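You operate a simulated robot arm through the tools that you are given. There is no shell and no other tool. Be economical: measure what you need, move in short steps, check, and stop when the job is done.

The job below is to be done with a simulated two-armed robot. You get a single attempt, and the scene is never put back.

TASK
Change the worn ring in the wax unit for the white one.
Fine: worn ring on the waste mat, cover shut.

The check looks at the end state, three seconds after you hand in, the way a careful person would. Anything else that was tipped, shoved, dropped, spilled or broken makes it a failure. A push-on lid holds only when it is set on centred and level and pressed home; a screw cap is set on level and turned clockwise until tight.

THE ROBOT
Two 7-joint arms with fingered hands on one trunk, on a base that drives. Base frame: it is fixed to the floor where the robot stands at the start and does not move with it; the origin is under the middle of the robot, x ahead of it, y to its left, z up; the surface under the hand at the start is at about z = 88. Readings come in cm, degrees, newtons and seconds.
The left shoulder is at the start at [7, 14.9, 118.5], the right one opposite. With the tool pointing down near the work surface each hand reaches from about 42 to 80 cm from the robot's upright axis, wherever it stands, measured 20 degrees to its own side. Places, roughly: blue cover [50, 20, 100]; waste mat [70, 30, 90]; wax peg [50, 20, 90]. Payload 3.6 kg a hand.
The tool frame of a hand sits at the grasp point between the pads (the TCP): z along the fingers, y along the line on which they close. The tips reach 2.5 cm beyond it. Largest opening 8.8 cm; the body of the gripper starts 2.9 cm behind the TCP. The gripper is a hand of 4 fingers: y runs from the thumb to the fingers, the wrist lies at [-1.3, -9.7, -16.2] in the tool frame.
Orientation is that of the tool frame in the base frame, as a unit quaternion [w, x, y, z]. With the fingers straight down and the wrist toward the robot, the tool's x, y and z point along [0, 1, 0], [1, 0, 0] and [0, 0, -1] of the base frame.

THE INTERFACE
- The arms move only by the tool apply_moves. It takes "left_plan", "right_plan" or both (then of equal length, played together; a hand with none holds still); each is a list of rows, each a list of 2 entries, a list of its own where there are three numbers: the shift along the base's x, y, z in units of 25 mm (1.0 is 25 mm), then the turn, a rotation vector about the base's x, y, z in units of 4 degrees (1.0 is 4 degrees). In form: [[[tx, ty, tz], [wx, wy, wz]], ...]. A call has 1 to 12 rows; each row shifts and turns the commanded pose from where the row before left it. A call with a number of a shift or a turn outside -1 to 1 is refused whole. Each row takes 0.2 s and may step no farther than 5 cm and 8.6 degrees from the row before; otherwise, the whole call is refused. Where a pose cannot be reached the arm comes as near as it can. A force on the tool above 40 N (or 10 N above the force at the start of the call, whichever is more), or a blocked arm, ends the call early, and 0.2 s more pass. In this call time passes only in rows, and 0.2 s behind the last. It gives the time, the measured TCP pose, the force on the tool (base axes), the opening and the grip force at its end, in the units of the frame above (readings bear some noise), with the torque about the TCP (base axes, N m) and any sound that the robot's microphone picked up.
- Cameras (640 x 400 px; columns grow to the right, rows downward): "scene" is now at [13.26, 2.88, 141.37]; the picture's right is [0.31, -0.95, -0.00], its down [-0.54, -0.18, -0.82] and it looks along [0.78, 0.26, -0.57] (base axes); focal length 247 px, centre (320, 200). "left" rides on the left gripper at [-6.4, -8.3, -9.8] in its tool frame; the picture's right is [-0.62, -0.37, 0.69], its down [0.71, -0.63, 0.30] and it looks along [0.32, 0.68, 0.65] (tool axes); focal length 265 px, centre (320, 200). "right" rides on the right gripper at [6.4, -8.3, -9.8] in its tool frame; the picture's right is [-0.62, 0.37, -0.69], its down [-0.71, -0.63, 0.30] and it looks along [-0.32, 0.68, 0.65] (tool axes); focal length 265 px, centre (320, 200). There is no depth. A picture from a camera that has moved, and an enlarged one, comes with that camera's place and axes in the base frame and with its lens.
- snapshot(camera): a new picture of that camera. The clock stands still meanwhile.
- lift_body(by): slides the trunk up (or, below 0, down) by that many cm; the arms and the scene camera ride with it, the base frame stays. It gives what a move gives, with no picture.
- steer(legs): drives the robot by 1 to 6 legs, each [ahead, left, turn to the left] in cm, cm and degrees, along the robot's own axes; the way and the turn of a leg run together, so that a leg with both is an arc; at most 150 cm and 180 degrees a leg. The arms and the cameras ride along, it lands a little off, and it stops where it bumps. It gives what a move gives.
- set_fingers(index, middle, ring, thumb_bend, thumb_turn, hand): sets how far each is bent, from 0 (flat) to 1 (curled in); at 0.3 the hand is open as for a grip, at 0.7 the pads meet at the TCP. One left out holds its place. A second passes; each finger stops where it meets its share of the squeeze, and holds until it gets a number again. It is the only way to open and close the hand. It gives what a move gives, with no picture; readings hold the bend of each and the force on the fingers (four entries, about 0 where the hand has none), thumb and palm. thumb_turn goes from beside the hand (0) to across from the fingers (1), as for a grip.
- turn_head(pan, tilt): turns the head with the scene camera to pan (to the left, within 86 degrees either way) and tilt (down, from -29 to 69), counted from straight ahead of the robot. It gives what a move gives.
- inspect(camera, box): a new picture of the part [left, top, right, bottom] of that camera's present view, enlarged. The clock stands still meanwhile.
- job_done(): hands the job in; it is judged then, once.

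Work in short steps. Places have to be worked out from the pictures, the camera data and where the tool is seen: move nearer, look again, correct. Check each grasp and each placing, and mend what went wrong. You have 120 turns and 92 pictures in all, those below and enlarged ones among them. Open the grippers and draw the arms clear of the work before you hand the job in, unless the task says otherwise; then end with one line.

The tools are called after ">>>" by a JSON object that holds its "name" and its "arguments". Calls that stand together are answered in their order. apply_moves: Moves the arms, as the interface text tells. Its arguments: {"type":"object","properties":{"left_plan":{"type":"array"},"right_plan":{"type":"array"}},"required":[]} The other tools are called the same way: lift_body (by) slides the trunk up or down; set_fingers (index, middle, ring, thumb_bend, thumb_turn, hand) moves the fingers one by one; steer (legs) drives the base; turn_head (pan, tilt) turns the head that bears the scene camera; snapshot (camera) takes a picture; inspect (camera, box) takes an enlarged picture of a part of a camera's view; job_done () hands the job in.

At the start:

```text
clock: 0.0
left_tool_pos: [48.6, 31.48, 119.91]
left_orientation: [0.0, 0.707, 0.708, 0.0]
left_ft_force: [0.2, 0.4, 1.0]
left_moment: [0.04, -0.05, 0.04]
left_grip_width: 8.78
left_grip_force: 0.0
left_shape: jaw
left_bend: [0.3, 0.3, 0.3, 0.3, 0.98]
left_finger forces: [0.0, 0.0, 0.1, 0.1, 0.0, 0.0]
right_tool_pos: [51.41, -12.22, 117.42]
right_orientation: [0.001, 0.707, 0.707, 0.0]
right_ft_force: [0.0, 0.1, 0.5]
right_moment: [0.0, -0.02, -0.01]
right_grip_width: 8.79
right_grip_force: 0.1
right_shape: jaw
right_bend: [0.3, 0.3, 0.3, 0.3, 0.98]
right_finger forces: [0.0, 0.1, 0.0, 0.1, 0.0, 0.0]
trunk travel left (down, up): [-67.5, 26.5]
robot x, y, heading: [-0.31, -0.1, 0.1]
head pan, tilt: [18.3, 34.9]
```

scene: 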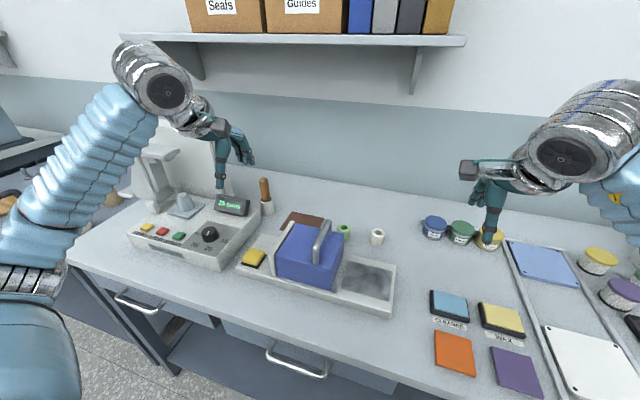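
right: 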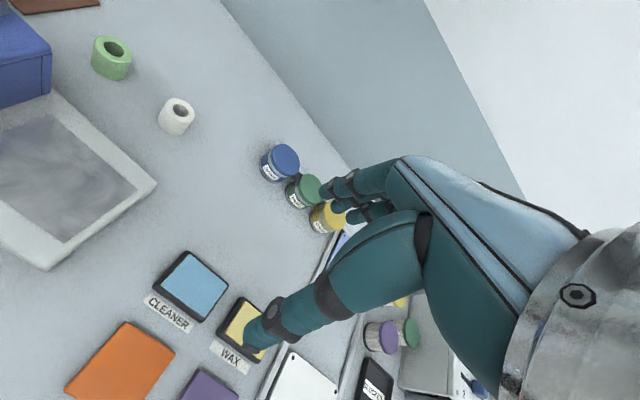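
left: 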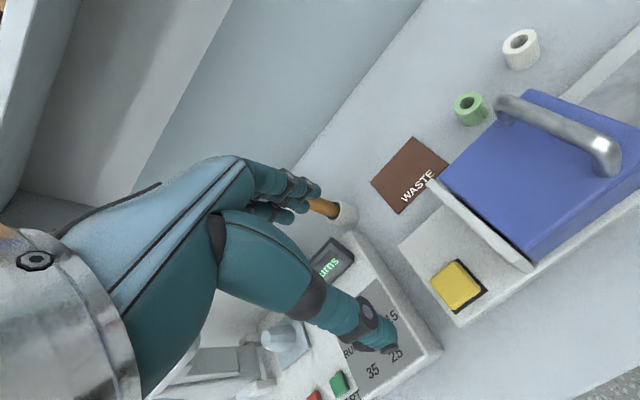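

The blue cover sits on the wax unit, with a white and a green ring behind it. I'll look closer at the unit.

>>> {"name": "inspect", "arguments": {"camera": "scene", "box": [220, 180, 420, 320]}}

>>> {"name": "inspect", "arguments": {"camera": "left", "box": [360, 10, 640, 330]}}

```text
2.86 times, centred on (320, 250) of scene
camera zoom: at [13.26, 2.88, 141.37], right [0.31, -0.95, 0.0], down [-0.54, -0.18, -0.82], along [0.78, 0.26, -0.57], focal length 706 px, centre (320, 57)
```

zoom: 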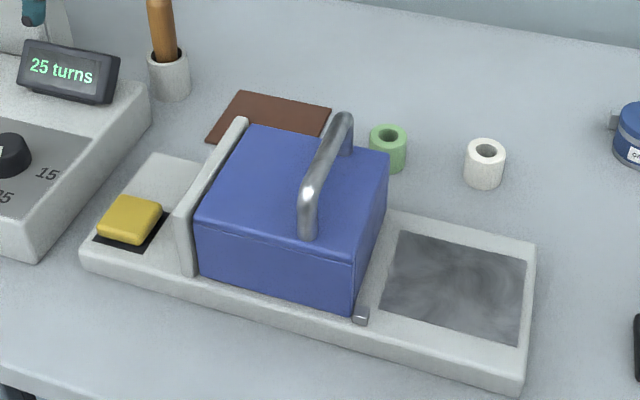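

```text
1.25 times, centred on (500, 170) of left
camera zoom: at [40.27, 25.15, 129.78], right [-0.37, -0.62, -0.69], down [-0.63, 0.71, -0.3], along [0.68, 0.32, -0.65], focal length 332 px, centre (95, 238)
```

zoom: 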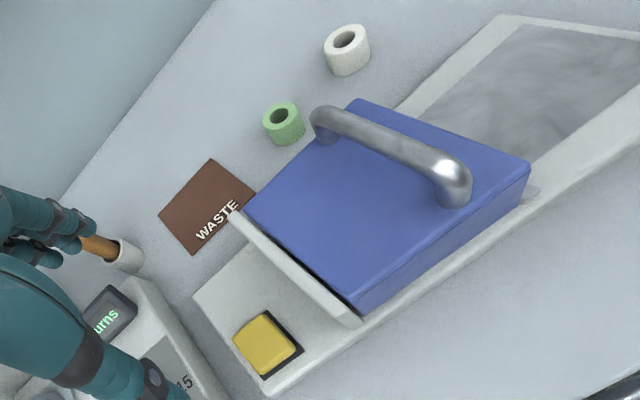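

I judge the cover at x 47.5–60, y 11.5–25, z 92–98, handle along x at y≈16. I need to know whether it is hinged, slid or lifted, so I enlarge details.

>>> {"name": "inspect", "arguments": {"camera": "scene", "box": [265, 215, 365, 300]}}

>>> {"name": "inspect", "arguments": {"camera": "left", "box": [420, 60, 640, 300]}}

>>> {"name": "inspect", "arguments": {"camera": "right", "box": [0, 0, 220, 280]}}

```text
4.71 times, centred on (315, 258) of scene
camera zoom: at [13.26, 2.88, 141.37], right [0.31, -0.95, 0.0], down [-0.54, -0.18, -0.82], along [0.78, 0.26, -0.57], focal length 1163 px, centre (344, -71)
```

zoom: 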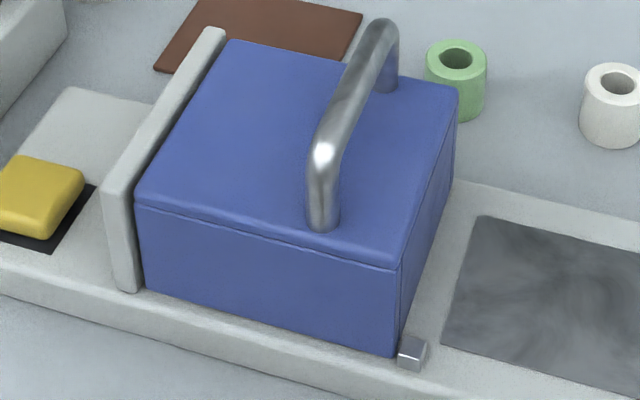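

```text
1.67 times, centred on (530, 180) of left
camera zoom: at [40.27, 25.15, 129.78], right [-0.37, -0.62, -0.69], down [-0.63, 0.71, -0.3], along [0.68, 0.32, -0.65], focal length 442 px, centre (-30, 233)
```

zoom: 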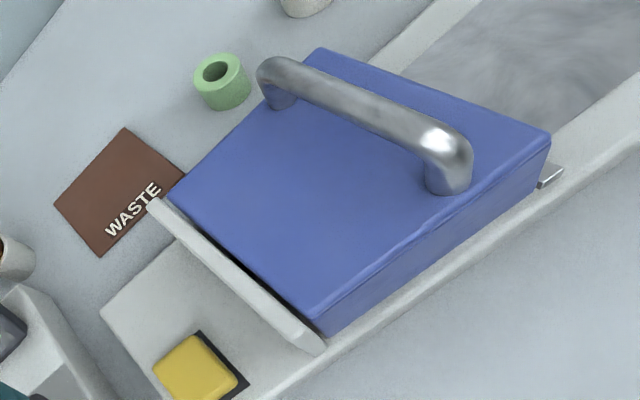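

```text
1.43 times, centred on (110, 140) of right
camera zoom: at [43.12, -6.01, 127.21], right [0.37, -0.62, 0.69], down [-0.63, -0.71, -0.3], along [0.68, -0.32, -0.65], focal length 379 px, centre (620, 286)
```

zoom: 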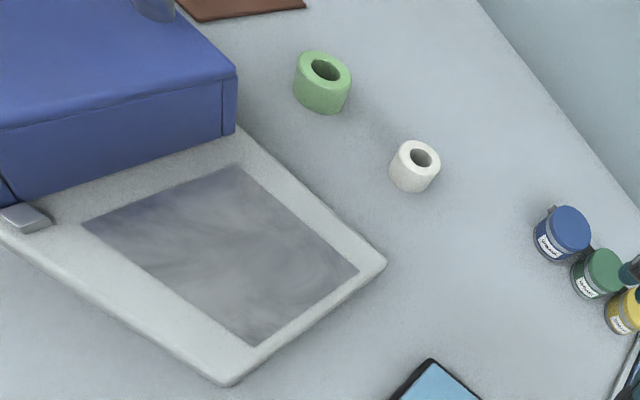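

The small metal block by the cover's right foot looks like a stop or latch, and the yellow block may be its release. I'll bring the right hand, yawed 90°, above the handle and look from there.

>>> {"name": "apply_moves", "arguments": {"right_plan": [[[0.05, 0.45, 0], [0, 0, 1]], [[0.05, 0.45, 0], [0, 0, 1]], [[0.05, 0.45, 0], [0, 0, 1]], [[0.05, 0.45, 0], [0, 0, 1]], [[0.05, 0.45, 0], [0, 0, 1]], [[0.05, 0.45, 0], [0, 0, 1]], [[0.05, 0.45, 0], [0, 0, 1]], [[0.05, 0.45, 0], [0, 0, 1]], [[0.05, 0.45, 0], [0, 0, 1]], [[0.05, 0.45, 0], [0, 0, 1]], [[0.05, 0.45, 0], [0, 0, 1]], [[0.05, 0.45, 0], [0, 0, 1]]]}}

>>> {"name": "apply_moves", "arguments": {"right_plan": [[[0.05, 0.5, 0], [0, 0, 1]], [[0.05, 0.5, 0], [0, 0, 1]], [[0.05, 0.5, 0], [0, 0, 1]], [[0.05, 0.5, 0], [0, 0, 1]], [[0.05, 0.5, 0], [0, 0, 1]], [[0.05, 0.5, 0], [0, 0, 1]], [[0.05, 0.5, 0], [0, 0, 1]], [[0.05, 0.5, 0], [0, 0, 1]], [[0.05, 0.5, 0], [0, 0, 1]], [[0.05, 0.5, 0], [0, 0, 1]], [[0.05, 0.5, 0], [0, 0, 0.5]]]}}

>>> {"name": "snapshot", "arguments": {"camera": "scene"}}

>>> {"name": "snapshot", "arguments": {"camera": "right"}}

```text
clock: 2.6
left_tool_pos: [48.6, 31.38, 119.91]
left_orientation: [-0.001, 0.707, 0.707, 0.001]
left_ft_force: [0.3, -0.5, 0.3]
left_moment: [0.03, -0.03, 0.01]
left_grip_width: 8.77
left_grip_force: 0.1
left_shape: jaw
left_bend: [0.3, 0.3, 0.3, 0.3, 0.98]
left_finger forces: [0.0, 0.0, 0.1, 0.0, 0.0, 0.0]
right_tool_pos: [52.87, 1.17, 117.32]
right_orientation: [0.0, 0.357, 0.934, 0.0]
right_ft_force: [0.0, 0.0, -1.0]
right_moment: [-0.02, 0.02, 0.02]
right_grip_width: 8.75
right_grip_force: 0.1
right_shape: jaw
right_bend: [0.3, 0.3, 0.3, 0.3, 0.98]
right_finger forces: [0.1, 0.0, 0.0, 0.0, 0.0, 0.1]
trunk travel left (down, up): [-67.5, 26.5]
robot x, y, heading: [-0.36, 0.34, 0.2]
head pan, tilt: [18.3, 34.9]
```

```text
clock: 5.0
left_tool_pos: [48.43, 31.48, 119.99]
left_orientation: [0.0, 0.707, 0.708, 0.0]
left_ft_force: [0.4, -0.9, 0.0]
left_moment: [-0.01, 0.02, -0.04]
left_grip_width: 8.74
left_grip_force: 0.0
left_shape: jaw
left_bend: [0.3, 0.3, 0.3, 0.3, 0.98]
left_finger forces: [0.0, 0.0, 0.0, 0.0, 0.0, 0.1]
right_tool_pos: [53.0, 3.51, 117.45]
right_orientation: [-0.001, 0.292, 0.956, 0.0]
right_ft_force: [0.3, -0.1, 0.4]
right_moment: [0.01, -0.01, -0.03]
right_grip_width: 8.74
right_grip_force: 0.1
right_shape: jaw
right_bend: [0.3, 0.3, 0.3, 0.3, 0.98]
right_finger forces: [0.0, 0.1, 0.0, 0.1, 0.0, 0.1]
right hand out of reach, approached as far as the arm can: row 3, 4, 5, 6, 7, 8, 9, 10, 11
trunk travel left (down, up): [-67.5, 26.5]
robot x, y, heading: [0.19, -0.03, 0.3]
head pan, tilt: [18.3, 34.9]
```

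```text
83 pictures are left
camera scene: at [13.22, 2.89, 141.37], right [0.31, -0.95, 0.0], down [-0.54, -0.18, -0.82], along [0.78, 0.26, -0.57], focal length 247 px, centre (320, 200)
```

scene: 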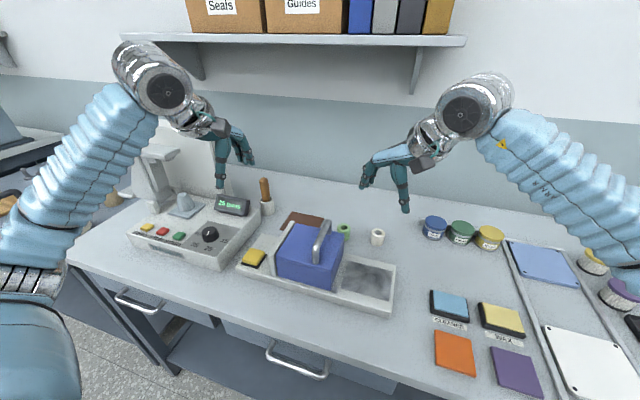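

```text
82 pictures are left
camera right: at [43.04, 0.14, 127.25], right [0.72, -0.04, 0.69], down [0.24, -0.92, -0.3], along [0.65, 0.39, -0.65], focal length 265 px, centre (320, 200)
```

right: 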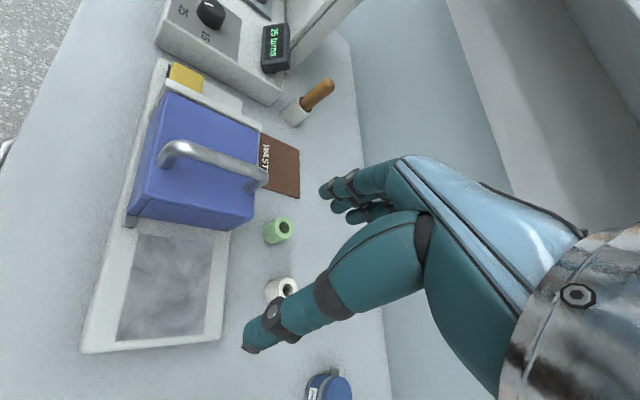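

The right arm runs out of yaw that far across, but its camera now sees the metal block and the yellow button. I'll close the left fingers and press the yellow button gently (judged at [50.6, 33.7, 92.5]) to see what it does.

>>> {"name": "set_fingers", "arguments": {"hand": "left", "index": 0.7, "middle": 0.7, "ring": 0.7, "thumb_bend": 0.7}}

>>> {"name": "apply_moves", "arguments": {"left_plan": [[[0.2, 0.2, -0.8], [0, 0, 0]], [[0.2, 0.2, -0.8], [0, 0, 0]], [[0.2, 0.2, -0.8], [0, 0, 0]], [[0.2, 0.2, -0.8], [0, 0, 0]], [[0.05, 0.1, -0.8], [0, 0, 0]], [[0, 0, -0.8], [0, 0, 0]], [[0, 0, -0.8], [0, 0, 0]], [[0, 0, -0.8], [0, 0, 0]], [[0, 0, -0.8], [0, 0, 0]], [[0, 0, -0.4], [0, 0, 0]]]}}

>>> {"name": "snapshot", "arguments": {"camera": "scene"}}

>>> {"name": "snapshot", "arguments": {"camera": "left"}}

```text
clock: 6.0
left_tool_pos: [48.5, 31.51, 119.92]
left_orientation: [0.0, 0.708, 0.707, 0.0]
left_ft_force: [0.2, 0.0, -0.9]
left_moment: [0.01, 0.0, -0.03]
left_grip_width: 0.02
left_grip_force: 0.1
left_shape: fingers
left_bend: [0.7, 0.7, 0.7, 0.7, 0.98]
left_finger forces: [0.0, 0.0, 0.1, 0.0, 0.1, 0.1]
right_tool_pos: [52.92, 3.62, 117.42]
right_orientation: [0.0, 0.293, 0.956, -0.001]
right_ft_force: [0.1, 0.4, -0.9]
right_moment: [0.01, -0.02, 0.0]
right_grip_width: 8.77
right_grip_force: 0.1
right_shape: jaw
right_bend: [0.3, 0.3, 0.3, 0.3, 0.98]
right_finger forces: [0.0, 0.0, 0.1, 0.0, 0.1, 0.0]
trunk travel left (down, up): [-67.5, 26.5]
robot x, y, heading: [-0.08, 0.13, -0.1]
head pan, tilt: [18.3, 34.9]
```

```text
clock: 8.2
left_tool_pos: [50.46, 33.8, 101.21]
left_orientation: [0.0, 0.707, 0.707, -0.001]
left_ft_force: [-0.2, 0.1, 0.8]
left_moment: [0.01, 0.0, 0.01]
left_grip_width: 0.01
left_grip_force: 0.1
left_shape: fingers
left_bend: [0.7, 0.7, 0.7, 0.7, 0.98]
left_finger forces: [0.0, 0.0, 0.0, 0.0, 0.0, 0.0]
right_tool_pos: [53.0, 3.57, 117.47]
right_orientation: [0.0, 0.292, 0.957, 0.0]
right_ft_force: [-0.2, -0.9, -0.4]
right_moment: [0.01, -0.02, -0.01]
right_grip_width: 8.76
right_grip_force: 0.1
right_shape: jaw
right_bend: [0.3, 0.3, 0.3, 0.3, 0.98]
right_finger forces: [0.1, 0.0, 0.0, 0.0, 0.0, 0.0]
trunk travel left (down, up): [-67.5, 26.5]
robot x, y, heading: [-0.08, -0.13, 0.1]
head pan, tilt: [18.3, 34.9]
```

```text
81 pictures are left
camera scene: at [13.2, 2.89, 141.37], right [0.31, -0.95, 0.0], down [-0.54, -0.18, -0.82], along [0.78, 0.26, -0.57], focal length 247 px, centre (320, 200)
```

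scene: 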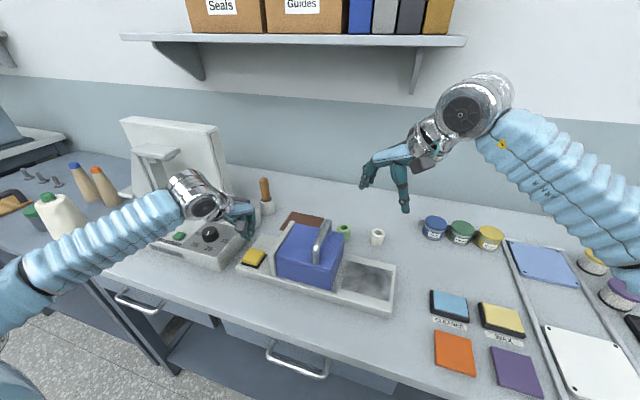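

```text
80 pictures are left
camera left: at [42.1, 27.41, 110.94], right [-0.37, -0.62, -0.69], down [-0.63, 0.71, -0.3], along [0.68, 0.32, -0.65], focal length 265 px, centre (320, 200)
```

left: 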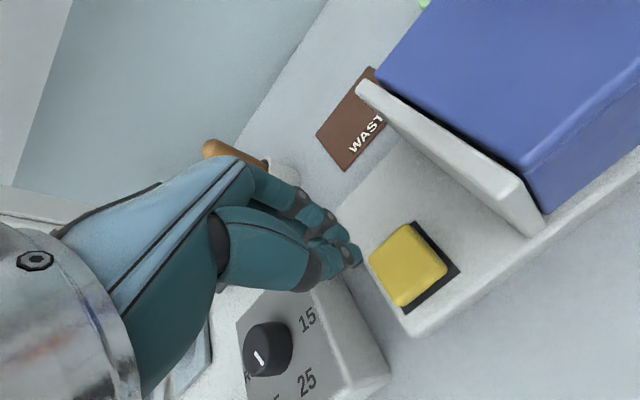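

The button is at about [50, 33.2, 92.5], just below the fingers. Lowering in small rows; the force limit stops me on contact.

>>> {"name": "apply_moves", "arguments": {"left_plan": [[[-0.1, -0.1, -0.6], [0, 0, 0]], [[-0.1, -0.1, -0.6], [0, 0, 0]], [[0, 0, -0.3], [0, 0, 0]], [[0, 0, -0.3], [0, 0, 0]], [[0, 0, -0.3], [0, 0, 0]], [[0, 0, -0.2], [0, 0, 0]], [[0, 0, -0.2], [0, 0, 0]]]}}

>>> {"name": "snapshot", "arguments": {"camera": "left"}}

>>> {"name": "inspect", "arguments": {"camera": "right", "box": [80, 50, 320, 240]}}

```text
clock: 9.8
left_tool_pos: [50.12, 33.28, 94.76]
left_orientation: [0.001, 0.707, 0.707, 0.001]
left_ft_force: [-0.2, -0.9, 2.4]
left_moment: [-0.03, 0.02, 0.02]
left_grip_width: 0.01
left_grip_force: 0.8
left_shape: fingers
left_bend: [0.7, 0.7, 0.7, 0.7, 0.97]
left_finger forces: [0.0, 0.0, 0.1, 0.0, 2.1, 0.0]
right_tool_pos: [53.06, 3.52, 117.35]
right_orientation: [0.001, 0.292, 0.956, 0.001]
right_ft_force: [-0.7, -0.3, 0.4]
right_moment: [-0.03, 0.0, 0.02]
right_grip_width: 8.78
right_grip_force: 0.1
right_shape: jaw
right_bend: [0.3, 0.3, 0.3, 0.3, 0.98]
right_finger forces: [0.1, 0.0, 0.0, 0.0, 0.0, 0.0]
trunk travel left (down, up): [-67.5, 26.5]
robot x, y, heading: [0.08, -0.05, 0.1]
head pan, tilt: [18.3, 34.9]
```

```text
79 pictures are left
camera left: at [41.76, 26.9, 104.61], right [-0.37, -0.62, -0.69], down [-0.63, 0.71, -0.3], along [0.68, 0.32, -0.65], focal length 265 px, centre (320, 200)
```

left: 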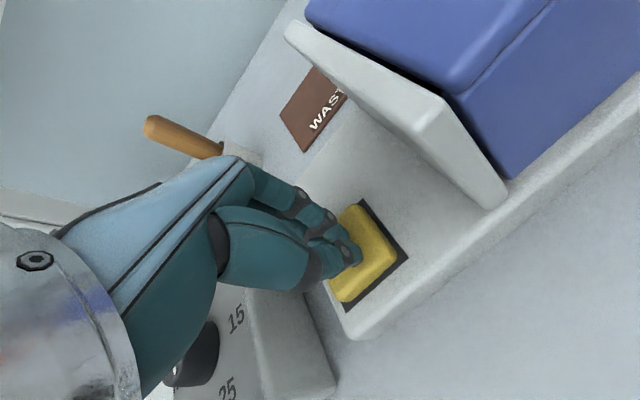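

```text
2.11 times, centred on (200, 145) of right
camera zoom: at [42.99, 0.1, 127.28], right [0.72, -0.04, 0.69], down [0.24, -0.92, -0.3], along [0.65, 0.39, -0.65], focal length 559 px, centre (573, 316)
```

zoom: 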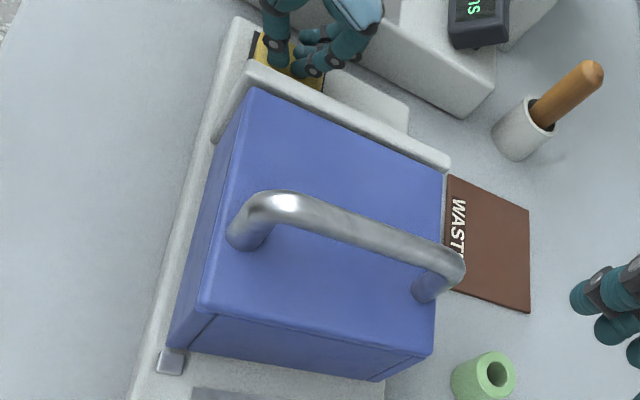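

Contact has begun (2.4 N); pressing a bit more, in small rows, watching whether anything moves.

>>> {"name": "apply_moves", "arguments": {"left_plan": [[[0, 0, -0.15], [0, 0, 0]], [[0, 0, -0.15], [0, 0, 0]], [[0, 0, -0.15], [0, 0, 0]]]}}

>>> {"name": "inspect", "arguments": {"camera": "right", "box": [80, 50, 320, 240]}}

```text
clock: 10.6
left_tool_pos: [50.01, 33.07, 94.24]
left_orientation: [0.003, 0.707, 0.707, 0.004]
left_ft_force: [-3.7, 1.6, 20.6]
left_moment: [-0.09, 0.3, -0.02]
left_grip_width: 0.02
left_grip_force: 10.4
left_shape: fingers
left_bend: [0.7, 0.7, 0.7, 0.7, 0.98]
left_finger forces: [0.7, 0.2, 0.1, 0.0, 20.1, 0.0]
right_tool_pos: [52.69, 3.44, 117.53]
right_orientation: [0.002, 0.294, 0.956, 0.002]
right_ft_force: [-0.6, -0.3, 0.9]
right_moment: [-0.02, 0.01, 0.03]
right_grip_width: 8.75
right_grip_force: 0.1
right_shape: jaw
right_bend: [0.3, 0.3, 0.3, 0.3, 0.98]
right_finger forces: [0.0, 0.1, 0.0, 0.1, 0.1, 0.0]
trunk travel left (down, up): [-67.5, 26.5]
robot x, y, heading: [0.21, -0.02, -0.1]
head pan, tilt: [18.3, 34.9]
```

```text
2.11 times, centred on (200, 145) of right
camera zoom: at [42.65, -0.03, 127.43], right [0.72, -0.04, 0.69], down [0.24, -0.92, -0.3], along [0.65, 0.39, -0.65], focal length 559 px, centre (573, 316)
```

zoom: 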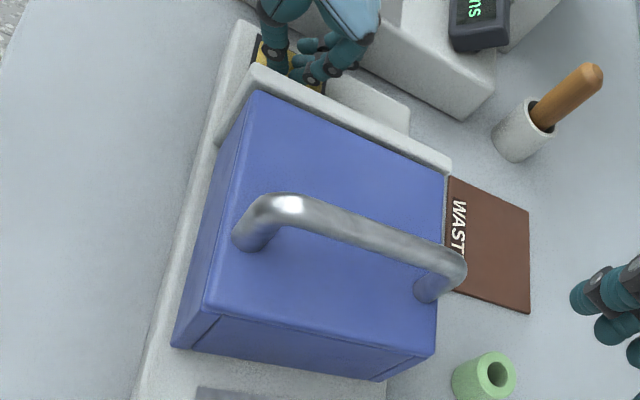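

Pressing the button drops the metal block: it is a latch stop, and the cover slides to the right over the grey area. I release to see whether it stays down.

>>> {"name": "apply_moves", "arguments": {"left_plan": [[[0, 0, 0.6], [0, 0, 0]], [[0, 0, 0.6], [0, 0, 0]], [[0, 0, 0.6], [0, 0, 0]]]}}

>>> {"name": "inspect", "arguments": {"camera": "right", "box": [80, 50, 320, 240]}}

```text
clock: 11.4
left_tool_pos: [50.07, 33.14, 98.15]
left_orientation: [-0.001, 0.707, 0.707, -0.001]
left_ft_force: [-0.1, 0.2, -0.1]
left_moment: [0.01, 0.02, 0.03]
left_grip_width: 0.03
left_grip_force: 0.1
left_shape: fingers
left_bend: [0.7, 0.7, 0.7, 0.7, 0.97]
left_finger forces: [0.0, 0.0, 0.0, 0.1, 0.1, 0.0]
right_tool_pos: [53.12, 3.63, 117.44]
right_orientation: [0.0, 0.292, 0.956, 0.0]
right_ft_force: [0.7, -1.1, 0.7]
right_moment: [-0.03, -0.02, -0.02]
right_grip_width: 8.76
right_grip_force: 0.0
right_shape: jaw
right_bend: [0.3, 0.3, 0.3, 0.3, 0.98]
right_finger forces: [0.0, 0.0, 0.0, 0.0, 0.1, 0.1]
trunk travel left (down, up): [-67.5, 26.5]
robot x, y, heading: [0.16, 0.17, 0.0]
head pan, tilt: [18.3, 34.9]
```

```text
2.11 times, centred on (200, 145) of right
camera zoom: at [43.07, 0.13, 127.24], right [0.72, -0.04, 0.69], down [0.24, -0.92, -0.3], along [0.65, 0.39, -0.65], focal length 559 px, centre (573, 316)
```

zoom: 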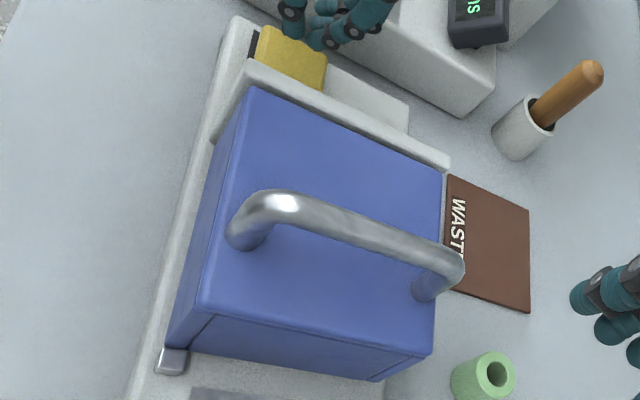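

The latch is spring-loaded, so the left hand must hold the button while the right slides the cover. I'll raise the left hand and drive about 22 cm to the left so the right arm can take the handle at a full 90° yaw.

>>> {"name": "apply_moves", "arguments": {"left_plan": [[[0, 0, 1], [0, 0, 0]], [[0, 0, 1], [0, 0, 0]], [[0, 0, 1], [0, 0, 0]], [[0, 0, 1], [0, 0, 0]], [[0, 0, 1], [0, 0, 0]], [[0, 0, 1], [0, 0, 0]], [[0, 0, 1], [0, 0, 0]], [[0, 0, 1], [0, 0, 0]]], "right_plan": [[[0, -1, 0], [0, 0, 0]], [[0, -1, 0], [0, 0, 0]], [[0, -1, 0], [0, 0, 0]], [[0, -1, 0], [0, 0, 0]], [[0, -1, 0], [0, 0, 0]], [[0, 0, 0], [0, 0, 0]], [[0, 0, 0], [0, 0, 0]], [[0, 0, 0], [0, 0, 0]]]}}

>>> {"name": "steer", "arguments": {"legs": [[0, 22, 0]]}}

```text
clock: 13.2
left_tool_pos: [50.23, 33.35, 117.89]
left_orientation: [-0.001, 0.707, 0.707, 0.0]
left_ft_force: [-0.1, -0.5, -0.2]
left_moment: [0.0, -0.02, 0.03]
left_grip_width: 0.0
left_grip_force: 0.1
left_shape: fingers
left_bend: [0.7, 0.7, 0.7, 0.7, 0.97]
left_finger forces: [0.0, 0.1, 0.0, 0.0, 0.1, 0.1]
right_tool_pos: [53.13, 3.62, 117.38]
right_orientation: [0.0, 0.292, 0.956, 0.0]
right_ft_force: [-0.4, 0.7, -0.2]
right_moment: [0.03, 0.03, 0.02]
right_grip_width: 8.78
right_grip_force: 0.0
right_shape: jaw
right_bend: [0.3, 0.3, 0.3, 0.3, 0.98]
right_finger forces: [0.1, 0.1, 0.1, 0.0, 0.0, 0.0]
right hand out of reach, approached as far as the arm can: row 1, 2, 3, 4, 5
trunk travel left (down, up): [-67.5, 26.5]
robot x, y, heading: [-0.04, 0.61, -0.2]
head pan, tilt: [18.3, 34.9]
```

```text
clock: 16.5
left_tool_pos: [50.47, 54.19, 117.95]
left_orientation: [-0.001, 0.708, 0.707, 0.001]
left_ft_force: [0.0, -0.4, 0.1]
left_moment: [-0.02, 0.04, 0.0]
left_grip_width: 0.0
left_grip_force: 0.1
left_shape: fingers
left_bend: [0.7, 0.7, 0.7, 0.7, 0.97]
left_finger forces: [0.0, 0.0, 0.0, 0.0, 0.1, 0.0]
right_tool_pos: [53.19, 24.48, 117.31]
right_orientation: [-0.001, 0.293, 0.956, 0.0]
right_ft_force: [-0.4, -1.1, 0.5]
right_moment: [-0.01, 0.0, -0.02]
right_grip_width: 8.77
right_grip_force: 0.1
right_shape: jaw
right_bend: [0.3, 0.3, 0.3, 0.3, 0.98]
right_finger forces: [0.1, 0.1, 0.0, 0.0, 0.1, 0.0]
trunk travel left (down, up): [-67.5, 26.5]
robot x, y, heading: [0.32, 21.41, -0.0]
head pan, tilt: [18.3, 34.9]
```

The base moved 21.4 cm left. Grasping the bar isn't needed: I can push it sideways with closed right fingers from its left side. I bring the left hand back above the button, yawed away, and ease the right hand's yaw back a little.

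>>> {"name": "apply_moves", "arguments": {"left_plan": [[[0, -0.9, 0], [0, 0, -0.7]], [[0, -0.9, 0], [0, 0, -0.7]], [[0, -0.9, 0], [0, 0, -0.7]], [[0, -0.9, 0], [0, 0, -0.7]], [[0, -0.9, 0], [0, 0, -0.7]], [[0, -0.9, 0], [0, 0, -0.7]], [[0, -0.9, 0], [0, 0, -0.7]], [[0, -0.9, 0], [0, 0, -0.7]], [[0, -0.9, 0], [0, 0, -0.7]]], "right_plan": [[[0, 0, 0], [0, 0, -0.5]], [[0, 0, 0], [0, 0, -0.5]], [[0, 0, 0], [0, 0, -0.5]], [[0, 0, 0], [0, 0, -0.5]], [[0, 0, 0], [0, 0, -0.5]], [[0, 0, 0], [0, 0, -0.5]], [[0.1, 0, 0], [0, 0, 0]], [[0.1, 0, 0], [0, 0, 0]], [[0.1, 0, 0], [0, 0, 0]]]}}

>>> {"name": "set_fingers", "arguments": {"hand": "right", "index": 0.7, "middle": 0.7, "ring": 0.7, "thumb_bend": 0.7}}

>>> {"name": "turn_head", "arguments": {"pan": -5, "tilt": 42}}

>>> {"name": "snapshot", "arguments": {"camera": "scene"}}

>>> {"name": "snapshot", "arguments": {"camera": "right"}}

```text
clock: 18.5
left_tool_pos: [50.21, 34.11, 117.94]
left_orientation: [0.0, 0.845, 0.535, 0.0]
left_ft_force: [-0.3, -0.6, 0.5]
left_moment: [0.0, 0.01, 0.02]
left_grip_width: 0.0
left_grip_force: 0.0
left_shape: fingers
left_bend: [0.7, 0.7, 0.7, 0.7, 0.97]
left_finger forces: [0.0, 0.1, 0.0, 0.1, 0.0, 0.1]
right_tool_pos: [53.79, 24.6, 117.43]
right_orientation: [0.0, 0.392, 0.92, 0.0]
right_ft_force: [-0.7, -0.5, -0.1]
right_moment: [-0.02, -0.01, 0.02]
right_grip_width: 8.77
right_grip_force: 0.1
right_shape: jaw
right_bend: [0.3, 0.3, 0.3, 0.3, 0.98]
right_finger forces: [0.0, 0.0, 0.0, 0.0, 0.0, 0.0]
trunk travel left (down, up): [-67.5, 26.5]
robot x, y, heading: [-0.06, 21.72, -0.0]
head pan, tilt: [18.3, 34.9]
```

```text
clock: 19.5
left_tool_pos: [50.28, 34.25, 117.8]
left_orientation: [0.0, 0.845, 0.535, 0.0]
left_ft_force: [-0.2, -0.3, 0.7]
left_moment: [-0.02, 0.01, -0.02]
left_grip_width: 0.0
left_grip_force: 0.0
left_shape: fingers
left_bend: [0.7, 0.7, 0.7, 0.7, 0.97]
left_finger forces: [0.0, 0.1, 0.0, 0.0, 0.1, 0.0]
right_tool_pos: [53.82, 24.59, 117.47]
right_orientation: [0.0, 0.391, 0.92, 0.0]
right_ft_force: [-0.6, 0.0, 0.7]
right_moment: [0.01, 0.03, 0.03]
right_grip_width: 0.03
right_grip_force: 0.1
right_shape: fingers
right_bend: [0.7, 0.7, 0.7, 0.7, 0.98]
right_finger forces: [0.0, 0.0, 0.0, 0.0, 0.0, 0.1]
trunk travel left (down, up): [-67.5, 26.5]
robot x, y, heading: [-0.03, 21.66, -0.1]
head pan, tilt: [18.3, 34.9]
```

```text
clock: 20.4
left_tool_pos: [50.24, 34.24, 117.96]
left_orientation: [0.0, 0.845, 0.535, 0.0]
left_ft_force: [-0.3, -0.1, 0.1]
left_moment: [-0.03, -0.02, -0.01]
left_grip_width: 0.01
left_grip_force: 0.1
left_shape: fingers
left_bend: [0.7, 0.7, 0.7, 0.7, 0.97]
left_finger forces: [0.1, 0.0, 0.0, 0.0, 0.0, 0.1]
right_tool_pos: [53.91, 24.59, 117.5]
right_orientation: [0.0, 0.391, 0.92, 0.0]
right_ft_force: [-0.7, 0.3, 0.3]
right_moment: [0.0, 0.0, 0.01]
right_grip_width: 0.0
right_grip_force: 0.1
right_shape: fingers
right_bend: [0.7, 0.7, 0.7, 0.7, 0.98]
right_finger forces: [0.0, 0.0, 0.1, 0.0, 0.1, 0.1]
trunk travel left (down, up): [-67.5, 26.5]
robot x, y, heading: [-0.23, 21.35, -0.3]
head pan, tilt: [-5.0, 42.0]
```

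```text
75 pictures are left
camera scene: at [13.17, 20.87, 140.31], right [-0.09, -1.0, 0.0], down [-0.67, 0.06, -0.74], along [0.74, -0.07, -0.67], focal length 247 px, centre (320, 200)
```

scene: 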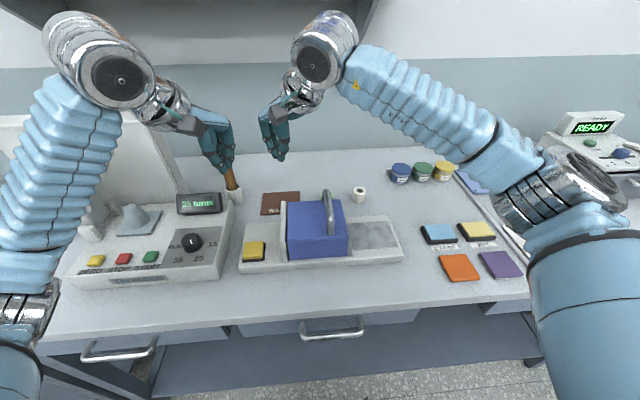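

```text
74 pictures are left
camera right: at [43.32, 23.43, 127.33], right [0.7, -0.19, 0.69], down [0.04, -0.95, -0.3], along [0.72, 0.24, -0.65], focal length 265 px, centre (320, 200)
```

right: 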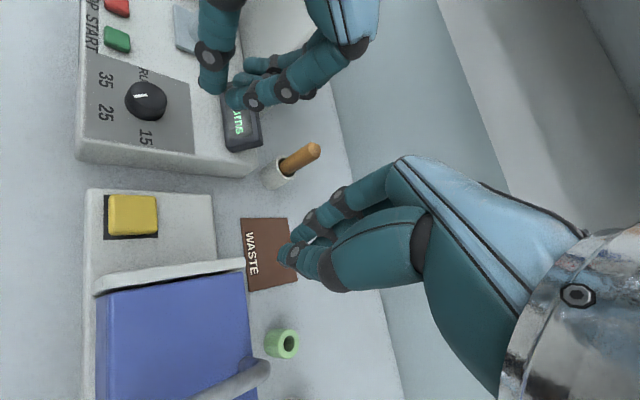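

Both hands are posed. I lower the right fingers to just left of the handle over the cover, and the left hand to just above the button, then check.

>>> {"name": "apply_moves", "arguments": {"left_plan": [[[0, -0.05, -0.8], [0, 0, 0]], [[0, -0.05, -0.8], [0, 0, 0]], [[0, -0.05, -0.8], [0, 0, 0]], [[0, -0.05, -0.8], [0, 0, 0]], [[0, -0.05, -0.8], [0, 0, 0]], [[0, -0.05, -0.8], [0, 0, 0]], [[0, -0.05, -0.8], [0, 0, 0]], [[0, 0, -0.8], [0, 0, 0]], [[0, 0, -0.8], [0, 0, 0]], [[0, 0, -0.8], [0, 0, 0]]], "right_plan": [[[0, -0.1, -0.5], [0, 0, 0]], [[0, -0.1, -0.5], [0, 0, 0]], [[0, -0.1, -0.5], [0, 0, 0]], [[0, -0.1, -0.5], [0, 0, 0]], [[0, -0.1, -0.5], [0, 0, 0]], [[0, -0.1, -0.5], [0, 0, 0]], [[0, -0.1, -0.5], [0, 0, 0]], [[0, -0.1, -0.5], [0, 0, 0]], [[0, -0.1, -0.5], [0, 0, 0]], [[0, 0, -0.5], [0, 0, 0]]]}}

>>> {"name": "snapshot", "arguments": {"camera": "right"}}

>>> {"name": "inspect", "arguments": {"camera": "scene", "box": [220, 140, 420, 280]}}

>>> {"name": "snapshot", "arguments": {"camera": "left"}}

```text
clock: 22.6
left_tool_pos: [50.29, 33.48, 97.88]
left_orientation: [-0.001, 0.845, 0.534, 0.0]
left_ft_force: [-0.4, -0.3, 0.2]
left_moment: [0.05, -0.01, 0.01]
left_grip_width: 0.0
left_grip_force: 0.1
left_shape: fingers
left_bend: [0.7, 0.7, 0.7, 0.7, 0.97]
left_finger forces: [0.0, 0.1, 0.1, 0.0, 0.1, 0.0]
right_tool_pos: [53.73, 22.29, 104.91]
right_orientation: [0.0, 0.391, 0.92, -0.001]
right_ft_force: [0.5, 0.0, -0.2]
right_moment: [-0.05, 0.01, 0.01]
right_grip_width: 0.01
right_grip_force: 0.0
right_shape: fingers
right_bend: [0.7, 0.7, 0.7, 0.7, 0.98]
right_finger forces: [0.0, 0.0, 0.0, 0.1, 0.1, 0.0]
trunk travel left (down, up): [-67.5, 26.5]
robot x, y, heading: [0.12, 21.74, -0.4]
head pan, tilt: [-5.0, 42.0]
```

```text
73 pictures are left
camera right: at [43.23, 21.07, 114.71], right [0.69, -0.19, 0.69], down [0.04, -0.95, -0.3], along [0.72, 0.24, -0.65], focal length 265 px, centre (320, 200)
```

right: 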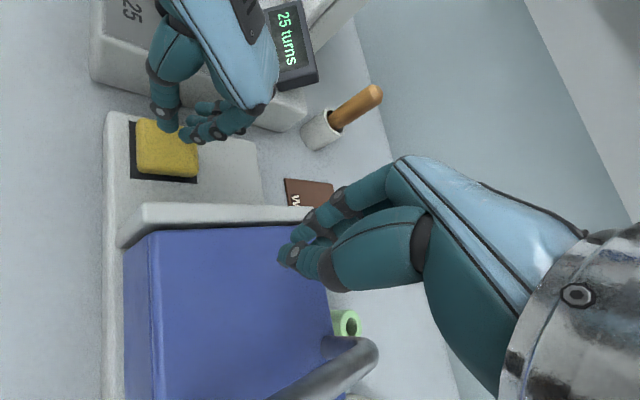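

```text
2.86 times, centred on (320, 210) of scene
camera zoom: at [13.21, 20.84, 140.31], right [-0.09, -1.0, 0.0], down [-0.67, 0.06, -0.74], along [0.74, -0.07, -0.67], focal length 706 px, centre (320, 171)
```

zoom: 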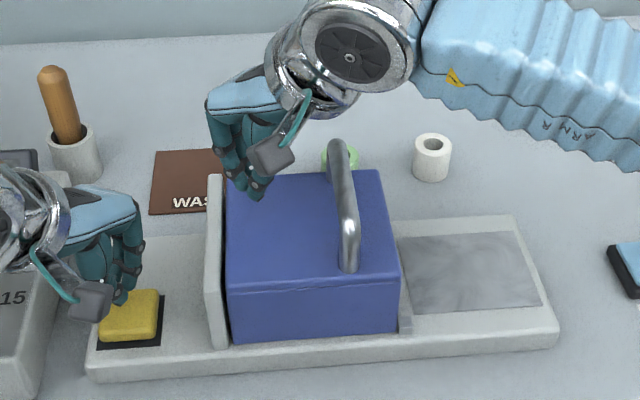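

```text
71 pictures are left
camera left: at [39.92, 31.25, 107.63], right [-0.6, -0.4, -0.69], down [-0.26, 0.92, -0.3], along [0.76, 0.0, -0.65], focal length 265 px, centre (320, 200)
```

left: 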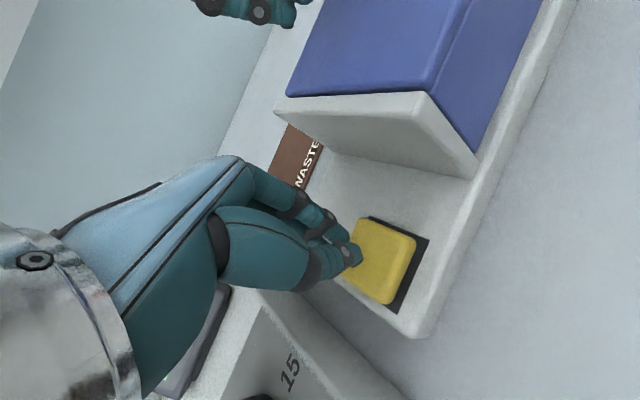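

Handle bar is at y≈15.5, top z≈102; right fingers at y 22 are between wall and bar. I lower the right to z≈101.4 and press the button with the left.

>>> {"name": "apply_moves", "arguments": {"left_plan": [[[-0.05, 0, -0.5], [0, 0, 0]], [[-0.05, 0, -0.4], [0, 0, 0]], [[0, 0, -0.3], [0, 0, 0]], [[0, 0, -0.15], [0, 0, 0]], [[0, 0, -0.12], [0, 0, 0]]], "right_plan": [[[0, 0, -0.4], [0, 0, 0]], [[0, 0, -0.4], [0, 0, 0]], [[0, 0, -0.3], [0, 0, 0]], [[0, 0, -0.3], [0, 0, 0]], [[0, 0, 0], [0, 0, 0]]]}}

>>> {"name": "inspect", "arguments": {"camera": "scene", "box": [220, 140, 420, 280]}}

```text
clock: 23.8
left_tool_pos: [49.98, 33.32, 94.29]
left_orientation: [0.001, 0.845, 0.535, 0.001]
left_ft_force: [-0.2, 0.2, 3.2]
left_moment: [0.01, 0.02, -0.03]
left_grip_width: 0.0
left_grip_force: 1.7
left_shape: fingers
left_bend: [0.7, 0.7, 0.7, 0.7, 0.98]
left_finger forces: [0.0, 0.0, 0.0, 0.0, 3.2, 0.0]
right_tool_pos: [53.73, 22.4, 101.42]
right_orientation: [0.0, 0.391, 0.92, 0.001]
right_ft_force: [-0.2, 0.3, -0.4]
right_moment: [0.01, 0.02, 0.0]
right_grip_width: 0.0
right_grip_force: 0.1
right_shape: fingers
right_bend: [0.7, 0.7, 0.7, 0.7, 0.98]
right_finger forces: [0.0, 0.0, 0.1, 0.0, 0.0, 0.1]
trunk travel left (down, up): [-67.5, 26.5]
robot x, y, heading: [-0.17, 21.24, -0.2]
head pan, tilt: [-5.0, 42.0]
```

```text
2.86 times, centred on (320, 210) of scene
camera zoom: at [13.13, 20.84, 140.32], right [-0.09, -1.0, 0.0], down [-0.67, 0.06, -0.74], along [0.74, -0.07, -0.67], focal length 706 px, centre (320, 171)
```

zoom: 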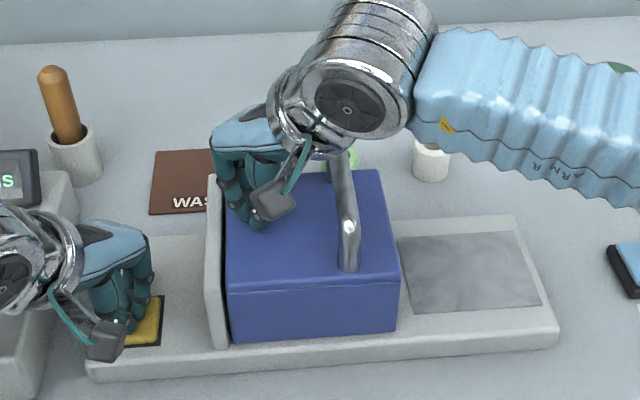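

The latch looks down already; I press slightly deeper for safety while starting the slow push of the handle toward -y.

>>> {"name": "apply_moves", "arguments": {"left_plan": [[[0, 0, -0.08], [0, 0, 0]], [[0, 0, -0.06], [0, 0, 0]], [[0, 0, 0], [0, 0, 0]], [[0, 0, 0], [0, 0, 0]], [[0, 0, 0], [0, 0, 0]], [[0, 0, 0], [0, 0, 0]], [[0, 0, 0], [0, 0, 0]], [[0, 0, 0], [0, 0, 0]]], "right_plan": [[[0, -0.3, 0], [0, 0, 0]], [[0, -0.3, 0], [0, 0, 0]], [[0, -0.3, 0], [0, 0, 0]], [[0, -0.3, 0], [0, 0, 0]], [[0, -0.3, 0], [0, 0, 0]], [[0, -0.3, 0], [0, 0, 0]], [[0, -0.3, 0], [0, 0, 0]], [[0, -0.3, 0], [0, 0, 0]]]}}

>>> {"name": "inspect", "arguments": {"camera": "scene", "box": [220, 140, 420, 280]}}

```text
clock: 25.6
left_tool_pos: [49.8, 33.39, 94.26]
left_orientation: [0.002, 0.845, 0.535, 0.002]
left_ft_force: [1.4, 2.1, 24.5]
left_moment: [-0.08, 0.15, 0.0]
left_grip_width: 0.0
left_grip_force: 12.2
left_shape: fingers
left_bend: [0.7, 0.7, 0.7, 0.7, 0.98]
left_finger forces: [7.7, 0.6, 0.1, 0.1, 16.1, 0.0]
right_tool_pos: [53.42, 16.46, 101.65]
right_orientation: [0.0, 0.392, 0.92, 0.001]
right_ft_force: [-0.3, 0.7, 0.4]
right_moment: [0.01, -0.01, -0.02]
right_grip_width: 0.0
right_grip_force: 1.2
right_shape: fingers
right_bend: [0.7, 0.7, 0.7, 0.7, 0.97]
right_finger forces: [0.1, 0.1, 0.0, 0.2, 0.5, 0.0]
trunk travel left (down, up): [-67.5, 26.5]
robot x, y, heading: [-0.18, 21.92, -0.1]
head pan, tilt: [-5.0, 42.0]
```

```text
2.86 times, centred on (320, 210) of scene
camera zoom: at [12.86, 20.8, 140.35], right [-0.09, -1.0, 0.0], down [-0.66, 0.06, -0.74], along [0.74, -0.07, -0.67], focal length 706 px, centre (320, 171)
```

zoom: 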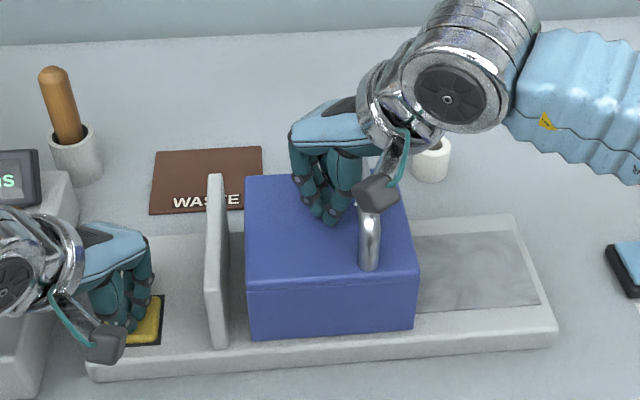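

The cover slides easily. I continue pushing, easing the yaw as I go so the arm stays in reach, while the left holds the button.

>>> {"name": "apply_moves", "arguments": {"right_plan": [[[0, -0.4, 0], [0, 0, -0.4]], [[0, -0.4, 0], [0, 0, -0.4]], [[0, -0.4, 0], [0, 0, -0.4]], [[0, -0.4, 0], [0, 0, -0.4]], [[0, -0.4, 0], [0, 0, -0.4]], [[0, -0.4, 0], [0, 0, -0.4]], [[0, -0.4, 0], [0, 0, -0.4]], [[0, -0.4, 0], [0, 0, -0.4]], [[0, -0.4, 0], [0, 0, -0.4]], [[0, -0.4, 0], [0, 0, -0.4]], [[0, -0.4, 0], [0, 0, -0.4]]]}}

>>> {"name": "inspect", "arguments": {"camera": "scene", "box": [220, 140, 420, 280]}}

```text
clock: 28.0
left_tool_pos: [49.81, 33.27, 94.23]
left_orientation: [0.002, 0.845, 0.535, 0.002]
left_ft_force: [1.0, 1.2, 25.2]
left_moment: [-0.13, 0.14, -0.01]
left_grip_width: 0.02
left_grip_force: 12.5
left_shape: fingers
left_bend: [0.7, 0.7, 0.7, 0.71, 0.98]
left_finger forces: [9.2, 0.7, 0.0, 0.1, 15.8, 0.0]
right_tool_pos: [53.57, 5.42, 101.62]
right_orientation: [0.001, 0.528, 0.849, 0.001]
right_ft_force: [0.8, -0.2, -0.3]
right_moment: [-0.03, 0.01, 0.03]
right_grip_width: 0.0
right_grip_force: 0.1
right_shape: fingers
right_bend: [0.7, 0.7, 0.7, 0.7, 0.97]
right_finger forces: [0.0, 0.1, 0.5, 0.0, 0.1, 0.1]
trunk travel left (down, up): [-67.5, 26.5]
robot x, y, heading: [0.0, 21.59, -0.4]
head pan, tilt: [-5.0, 42.0]
```

```text
2.86 times, centred on (320, 210) of scene
camera zoom: at [12.85, 20.77, 140.35], right [-0.09, -1.0, 0.0], down [-0.66, 0.06, -0.74], along [0.74, -0.07, -0.67], focal length 706 px, centre (320, 171)
```

zoom: 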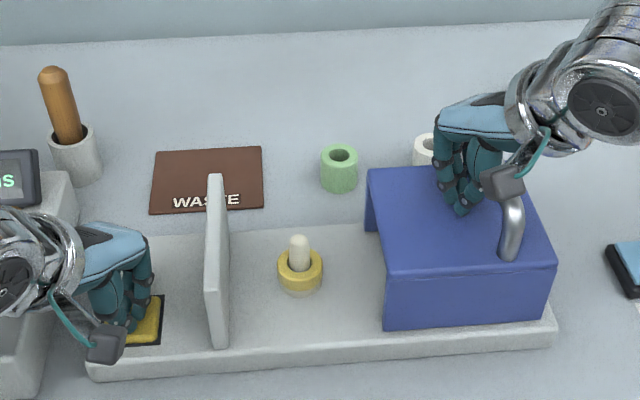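

The cover is off the peg; the worn yellow ring sits at about [52.5, 18.8], ring top z≈93.5, peg top z≈97. I nudge the cover a bit further to its end stop before releasing the button.

>>> {"name": "apply_moves", "arguments": {"right_plan": [[[0, -0.2, 0], [0, 0, 0]], [[0, -0.2, 0], [0, 0, 0]], [[0, -0.2, 0], [0, 0, 0]]]}}

>>> {"name": "inspect", "arguments": {"camera": "scene", "box": [220, 140, 420, 280]}}

```text
clock: 28.8
left_tool_pos: [49.66, 33.56, 94.16]
left_orientation: [0.006, 0.846, 0.534, 0.0]
left_ft_force: [2.4, -5.7, 24.8]
left_moment: [-0.35, -0.07, 0.01]
left_grip_width: 0.0
left_grip_force: 12.5
left_shape: fingers
left_bend: [0.69, 0.7, 0.7, 0.71, 0.97]
left_finger forces: [19.1, 1.4, 0.0, 0.0, 6.0, 0.0]
right_tool_pos: [53.49, 4.78, 101.66]
right_orientation: [0.001, 0.523, 0.852, 0.0]
right_ft_force: [-1.9, 27.1, -0.3]
right_moment: [-0.35, 0.01, 0.72]
right_grip_width: 0.03
right_grip_force: 13.6
right_shape: fingers
right_bend: [0.7, 0.7, 0.66, 0.7, 0.97]
right_finger forces: [0.0, 0.0, 23.0, 0.1, 4.2, 0.1]
trunk travel left (down, up): [-67.5, 26.5]
robot x, y, heading: [0.02, 21.64, -0.1]
head pan, tilt: [-5.0, 42.0]
```

```text
2.86 times, centred on (320, 210) of scene
camera zoom: at [12.85, 21.41, 140.35], right [-0.09, -1.0, 0.0], down [-0.66, 0.06, -0.75], along [0.74, -0.07, -0.67], focal length 706 px, centre (320, 171)
```

zoom: 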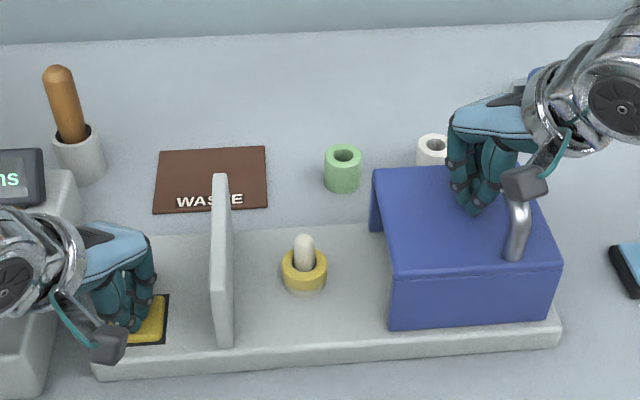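

27 N: the cover is at its end stop. I back the right hand off the handle, then lift both hands and see whether the cover and latch stay put.

>>> {"name": "apply_moves", "arguments": {"right_plan": [[[0, 0.6, 0], [0, 0, 0]], [[0, 0.4, 0], [0, 0, 0]], [[0, 0, 1], [0, 0, 0]], [[0, 0, 1], [0, 0, 0]], [[0, 0, 1], [0, 0, 0]], [[0, 0, 1], [0, 0, 0]]]}}

>>> {"name": "apply_moves", "arguments": {"left_plan": [[[0, 0, 0.6], [0, 0, 0]], [[0, 0, 0.8], [0, 0, 0]], [[0, 0, 1], [0, 0, 0]], [[0, 0, 1], [0, 0, 0]], [[0, 0, 1], [0, 0, 0.7]], [[0, 0, 1], [0, 0, 1]], [[0, 0, 0], [0, 0, 1]], [[0, 0, 0], [0, 0, 1]], [[0, 0, 0], [0, 0, 1]], [[0, 0, 0], [0, 0, 1]], [[0, 0, 0], [0, 0, 0.6]]]}}

>>> {"name": "set_fingers", "arguments": {"hand": "left", "index": 0.3, "middle": 0.3, "ring": 0.3, "thumb_bend": 0.3}}

>>> {"name": "snapshot", "arguments": {"camera": "left"}}

>>> {"name": "inspect", "arguments": {"camera": "scene", "box": [220, 140, 420, 280]}}

```text
clock: 30.2
left_tool_pos: [49.76, 33.4, 94.17]
left_orientation: [0.002, 0.845, 0.534, 0.002]
left_ft_force: [-0.8, 3.4, 24.6]
left_moment: [0.01, 0.24, -0.03]
left_grip_width: 0.0
left_grip_force: 12.9
left_shape: fingers
left_bend: [0.7, 0.7, 0.7, 0.71, 0.98]
left_finger forces: [3.8, 1.0, 0.0, 0.0, 21.3, 0.1]
right_tool_pos: [53.45, 6.24, 111.21]
right_orientation: [0.001, 0.528, 0.849, 0.001]
right_ft_force: [0.0, 0.0, 0.5]
right_moment: [-0.01, 0.01, -0.01]
right_grip_width: 0.0
right_grip_force: 0.2
right_shape: fingers
right_bend: [0.7, 0.7, 0.7, 0.7, 0.97]
right_finger forces: [0.0, 0.0, 0.0, 0.0, 0.1, 0.1]
trunk travel left (down, up): [-67.5, 26.5]
robot x, y, heading: [0.19, 21.6, 0.1]
head pan, tilt: [-5.0, 42.0]
```

```text
clock: 32.6
left_tool_pos: [50.0, 33.33, 107.38]
left_orientation: [0.0, 0.708, 0.706, 0.0]
left_ft_force: [-0.5, -0.5, 0.2]
left_moment: [0.02, -0.01, 0.0]
left_grip_width: 0.01
left_grip_force: 0.0
left_shape: fingers
left_bend: [0.7, 0.7, 0.7, 0.7, 0.98]
left_finger forces: [0.1, 0.0, 0.0, 0.0, 0.0, 0.0]
right_tool_pos: [53.7, 6.2, 111.0]
right_orientation: [-0.001, 0.528, 0.849, 0.0]
right_ft_force: [0.4, -0.4, 0.3]
right_moment: [-0.02, 0.02, 0.01]
right_grip_width: 0.01
right_grip_force: 0.1
right_shape: fingers
right_bend: [0.7, 0.7, 0.7, 0.7, 0.97]
right_finger forces: [0.1, 0.1, 0.0, 0.1, 0.0, 0.1]
trunk travel left (down, up): [-67.5, 26.5]
robot x, y, heading: [0.35, 21.32, -0.1]
head pan, tilt: [-5.0, 42.0]
```

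```text
clock: 33.6
left_tool_pos: [49.99, 33.3, 107.31]
left_orientation: [0.0, 0.708, 0.707, 0.0]
left_ft_force: [0.2, -0.5, 0.2]
left_moment: [0.01, 0.02, 0.01]
left_grip_width: 8.45
left_grip_force: 0.1
left_shape: fingers
left_bend: [0.3, 0.3, 0.3, 0.3, 0.98]
left_finger forces: [0.0, 0.0, 0.0, 0.0, 0.1, 0.1]
right_tool_pos: [53.78, 6.18, 111.11]
right_orientation: [0.0, 0.528, 0.849, 0.0]
right_ft_force: [0.2, -0.5, -0.1]
right_moment: [0.02, -0.01, 0.0]
right_grip_width: 0.01
right_grip_force: 0.0
right_shape: fingers
right_bend: [0.7, 0.7, 0.7, 0.7, 0.97]
right_finger forces: [0.0, 0.1, 0.1, 0.0, 0.0, 0.0]
trunk travel left (down, up): [-67.5, 26.5]
robot x, y, heading: [-0.42, 21.46, -0.4]
head pan, tilt: [-5.0, 42.0]
```

```text
66 pictures are left
camera left: at [41.73, 26.98, 117.15], right [-0.37, -0.62, -0.69], down [-0.63, 0.72, -0.3], along [0.68, 0.32, -0.65], focal length 265 px, centre (320, 200)
```

left: 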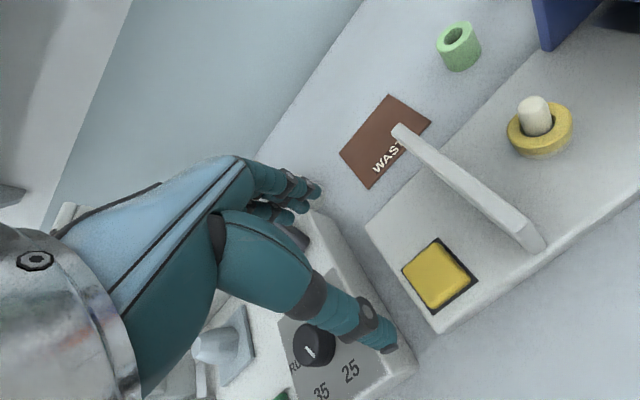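

```text
2.86 times, centred on (320, 210) of scene
camera zoom: at [13.18, 20.84, 140.31], right [-0.09, -1.0, 0.0], down [-0.67, 0.06, -0.74], along [0.74, -0.07, -0.67], focal length 706 px, centre (320, 171)
```

zoom: 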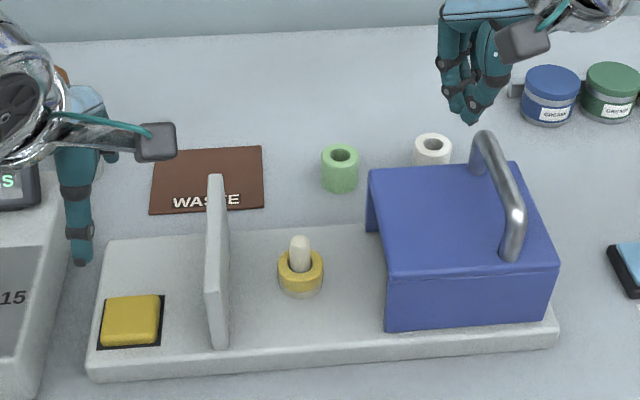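

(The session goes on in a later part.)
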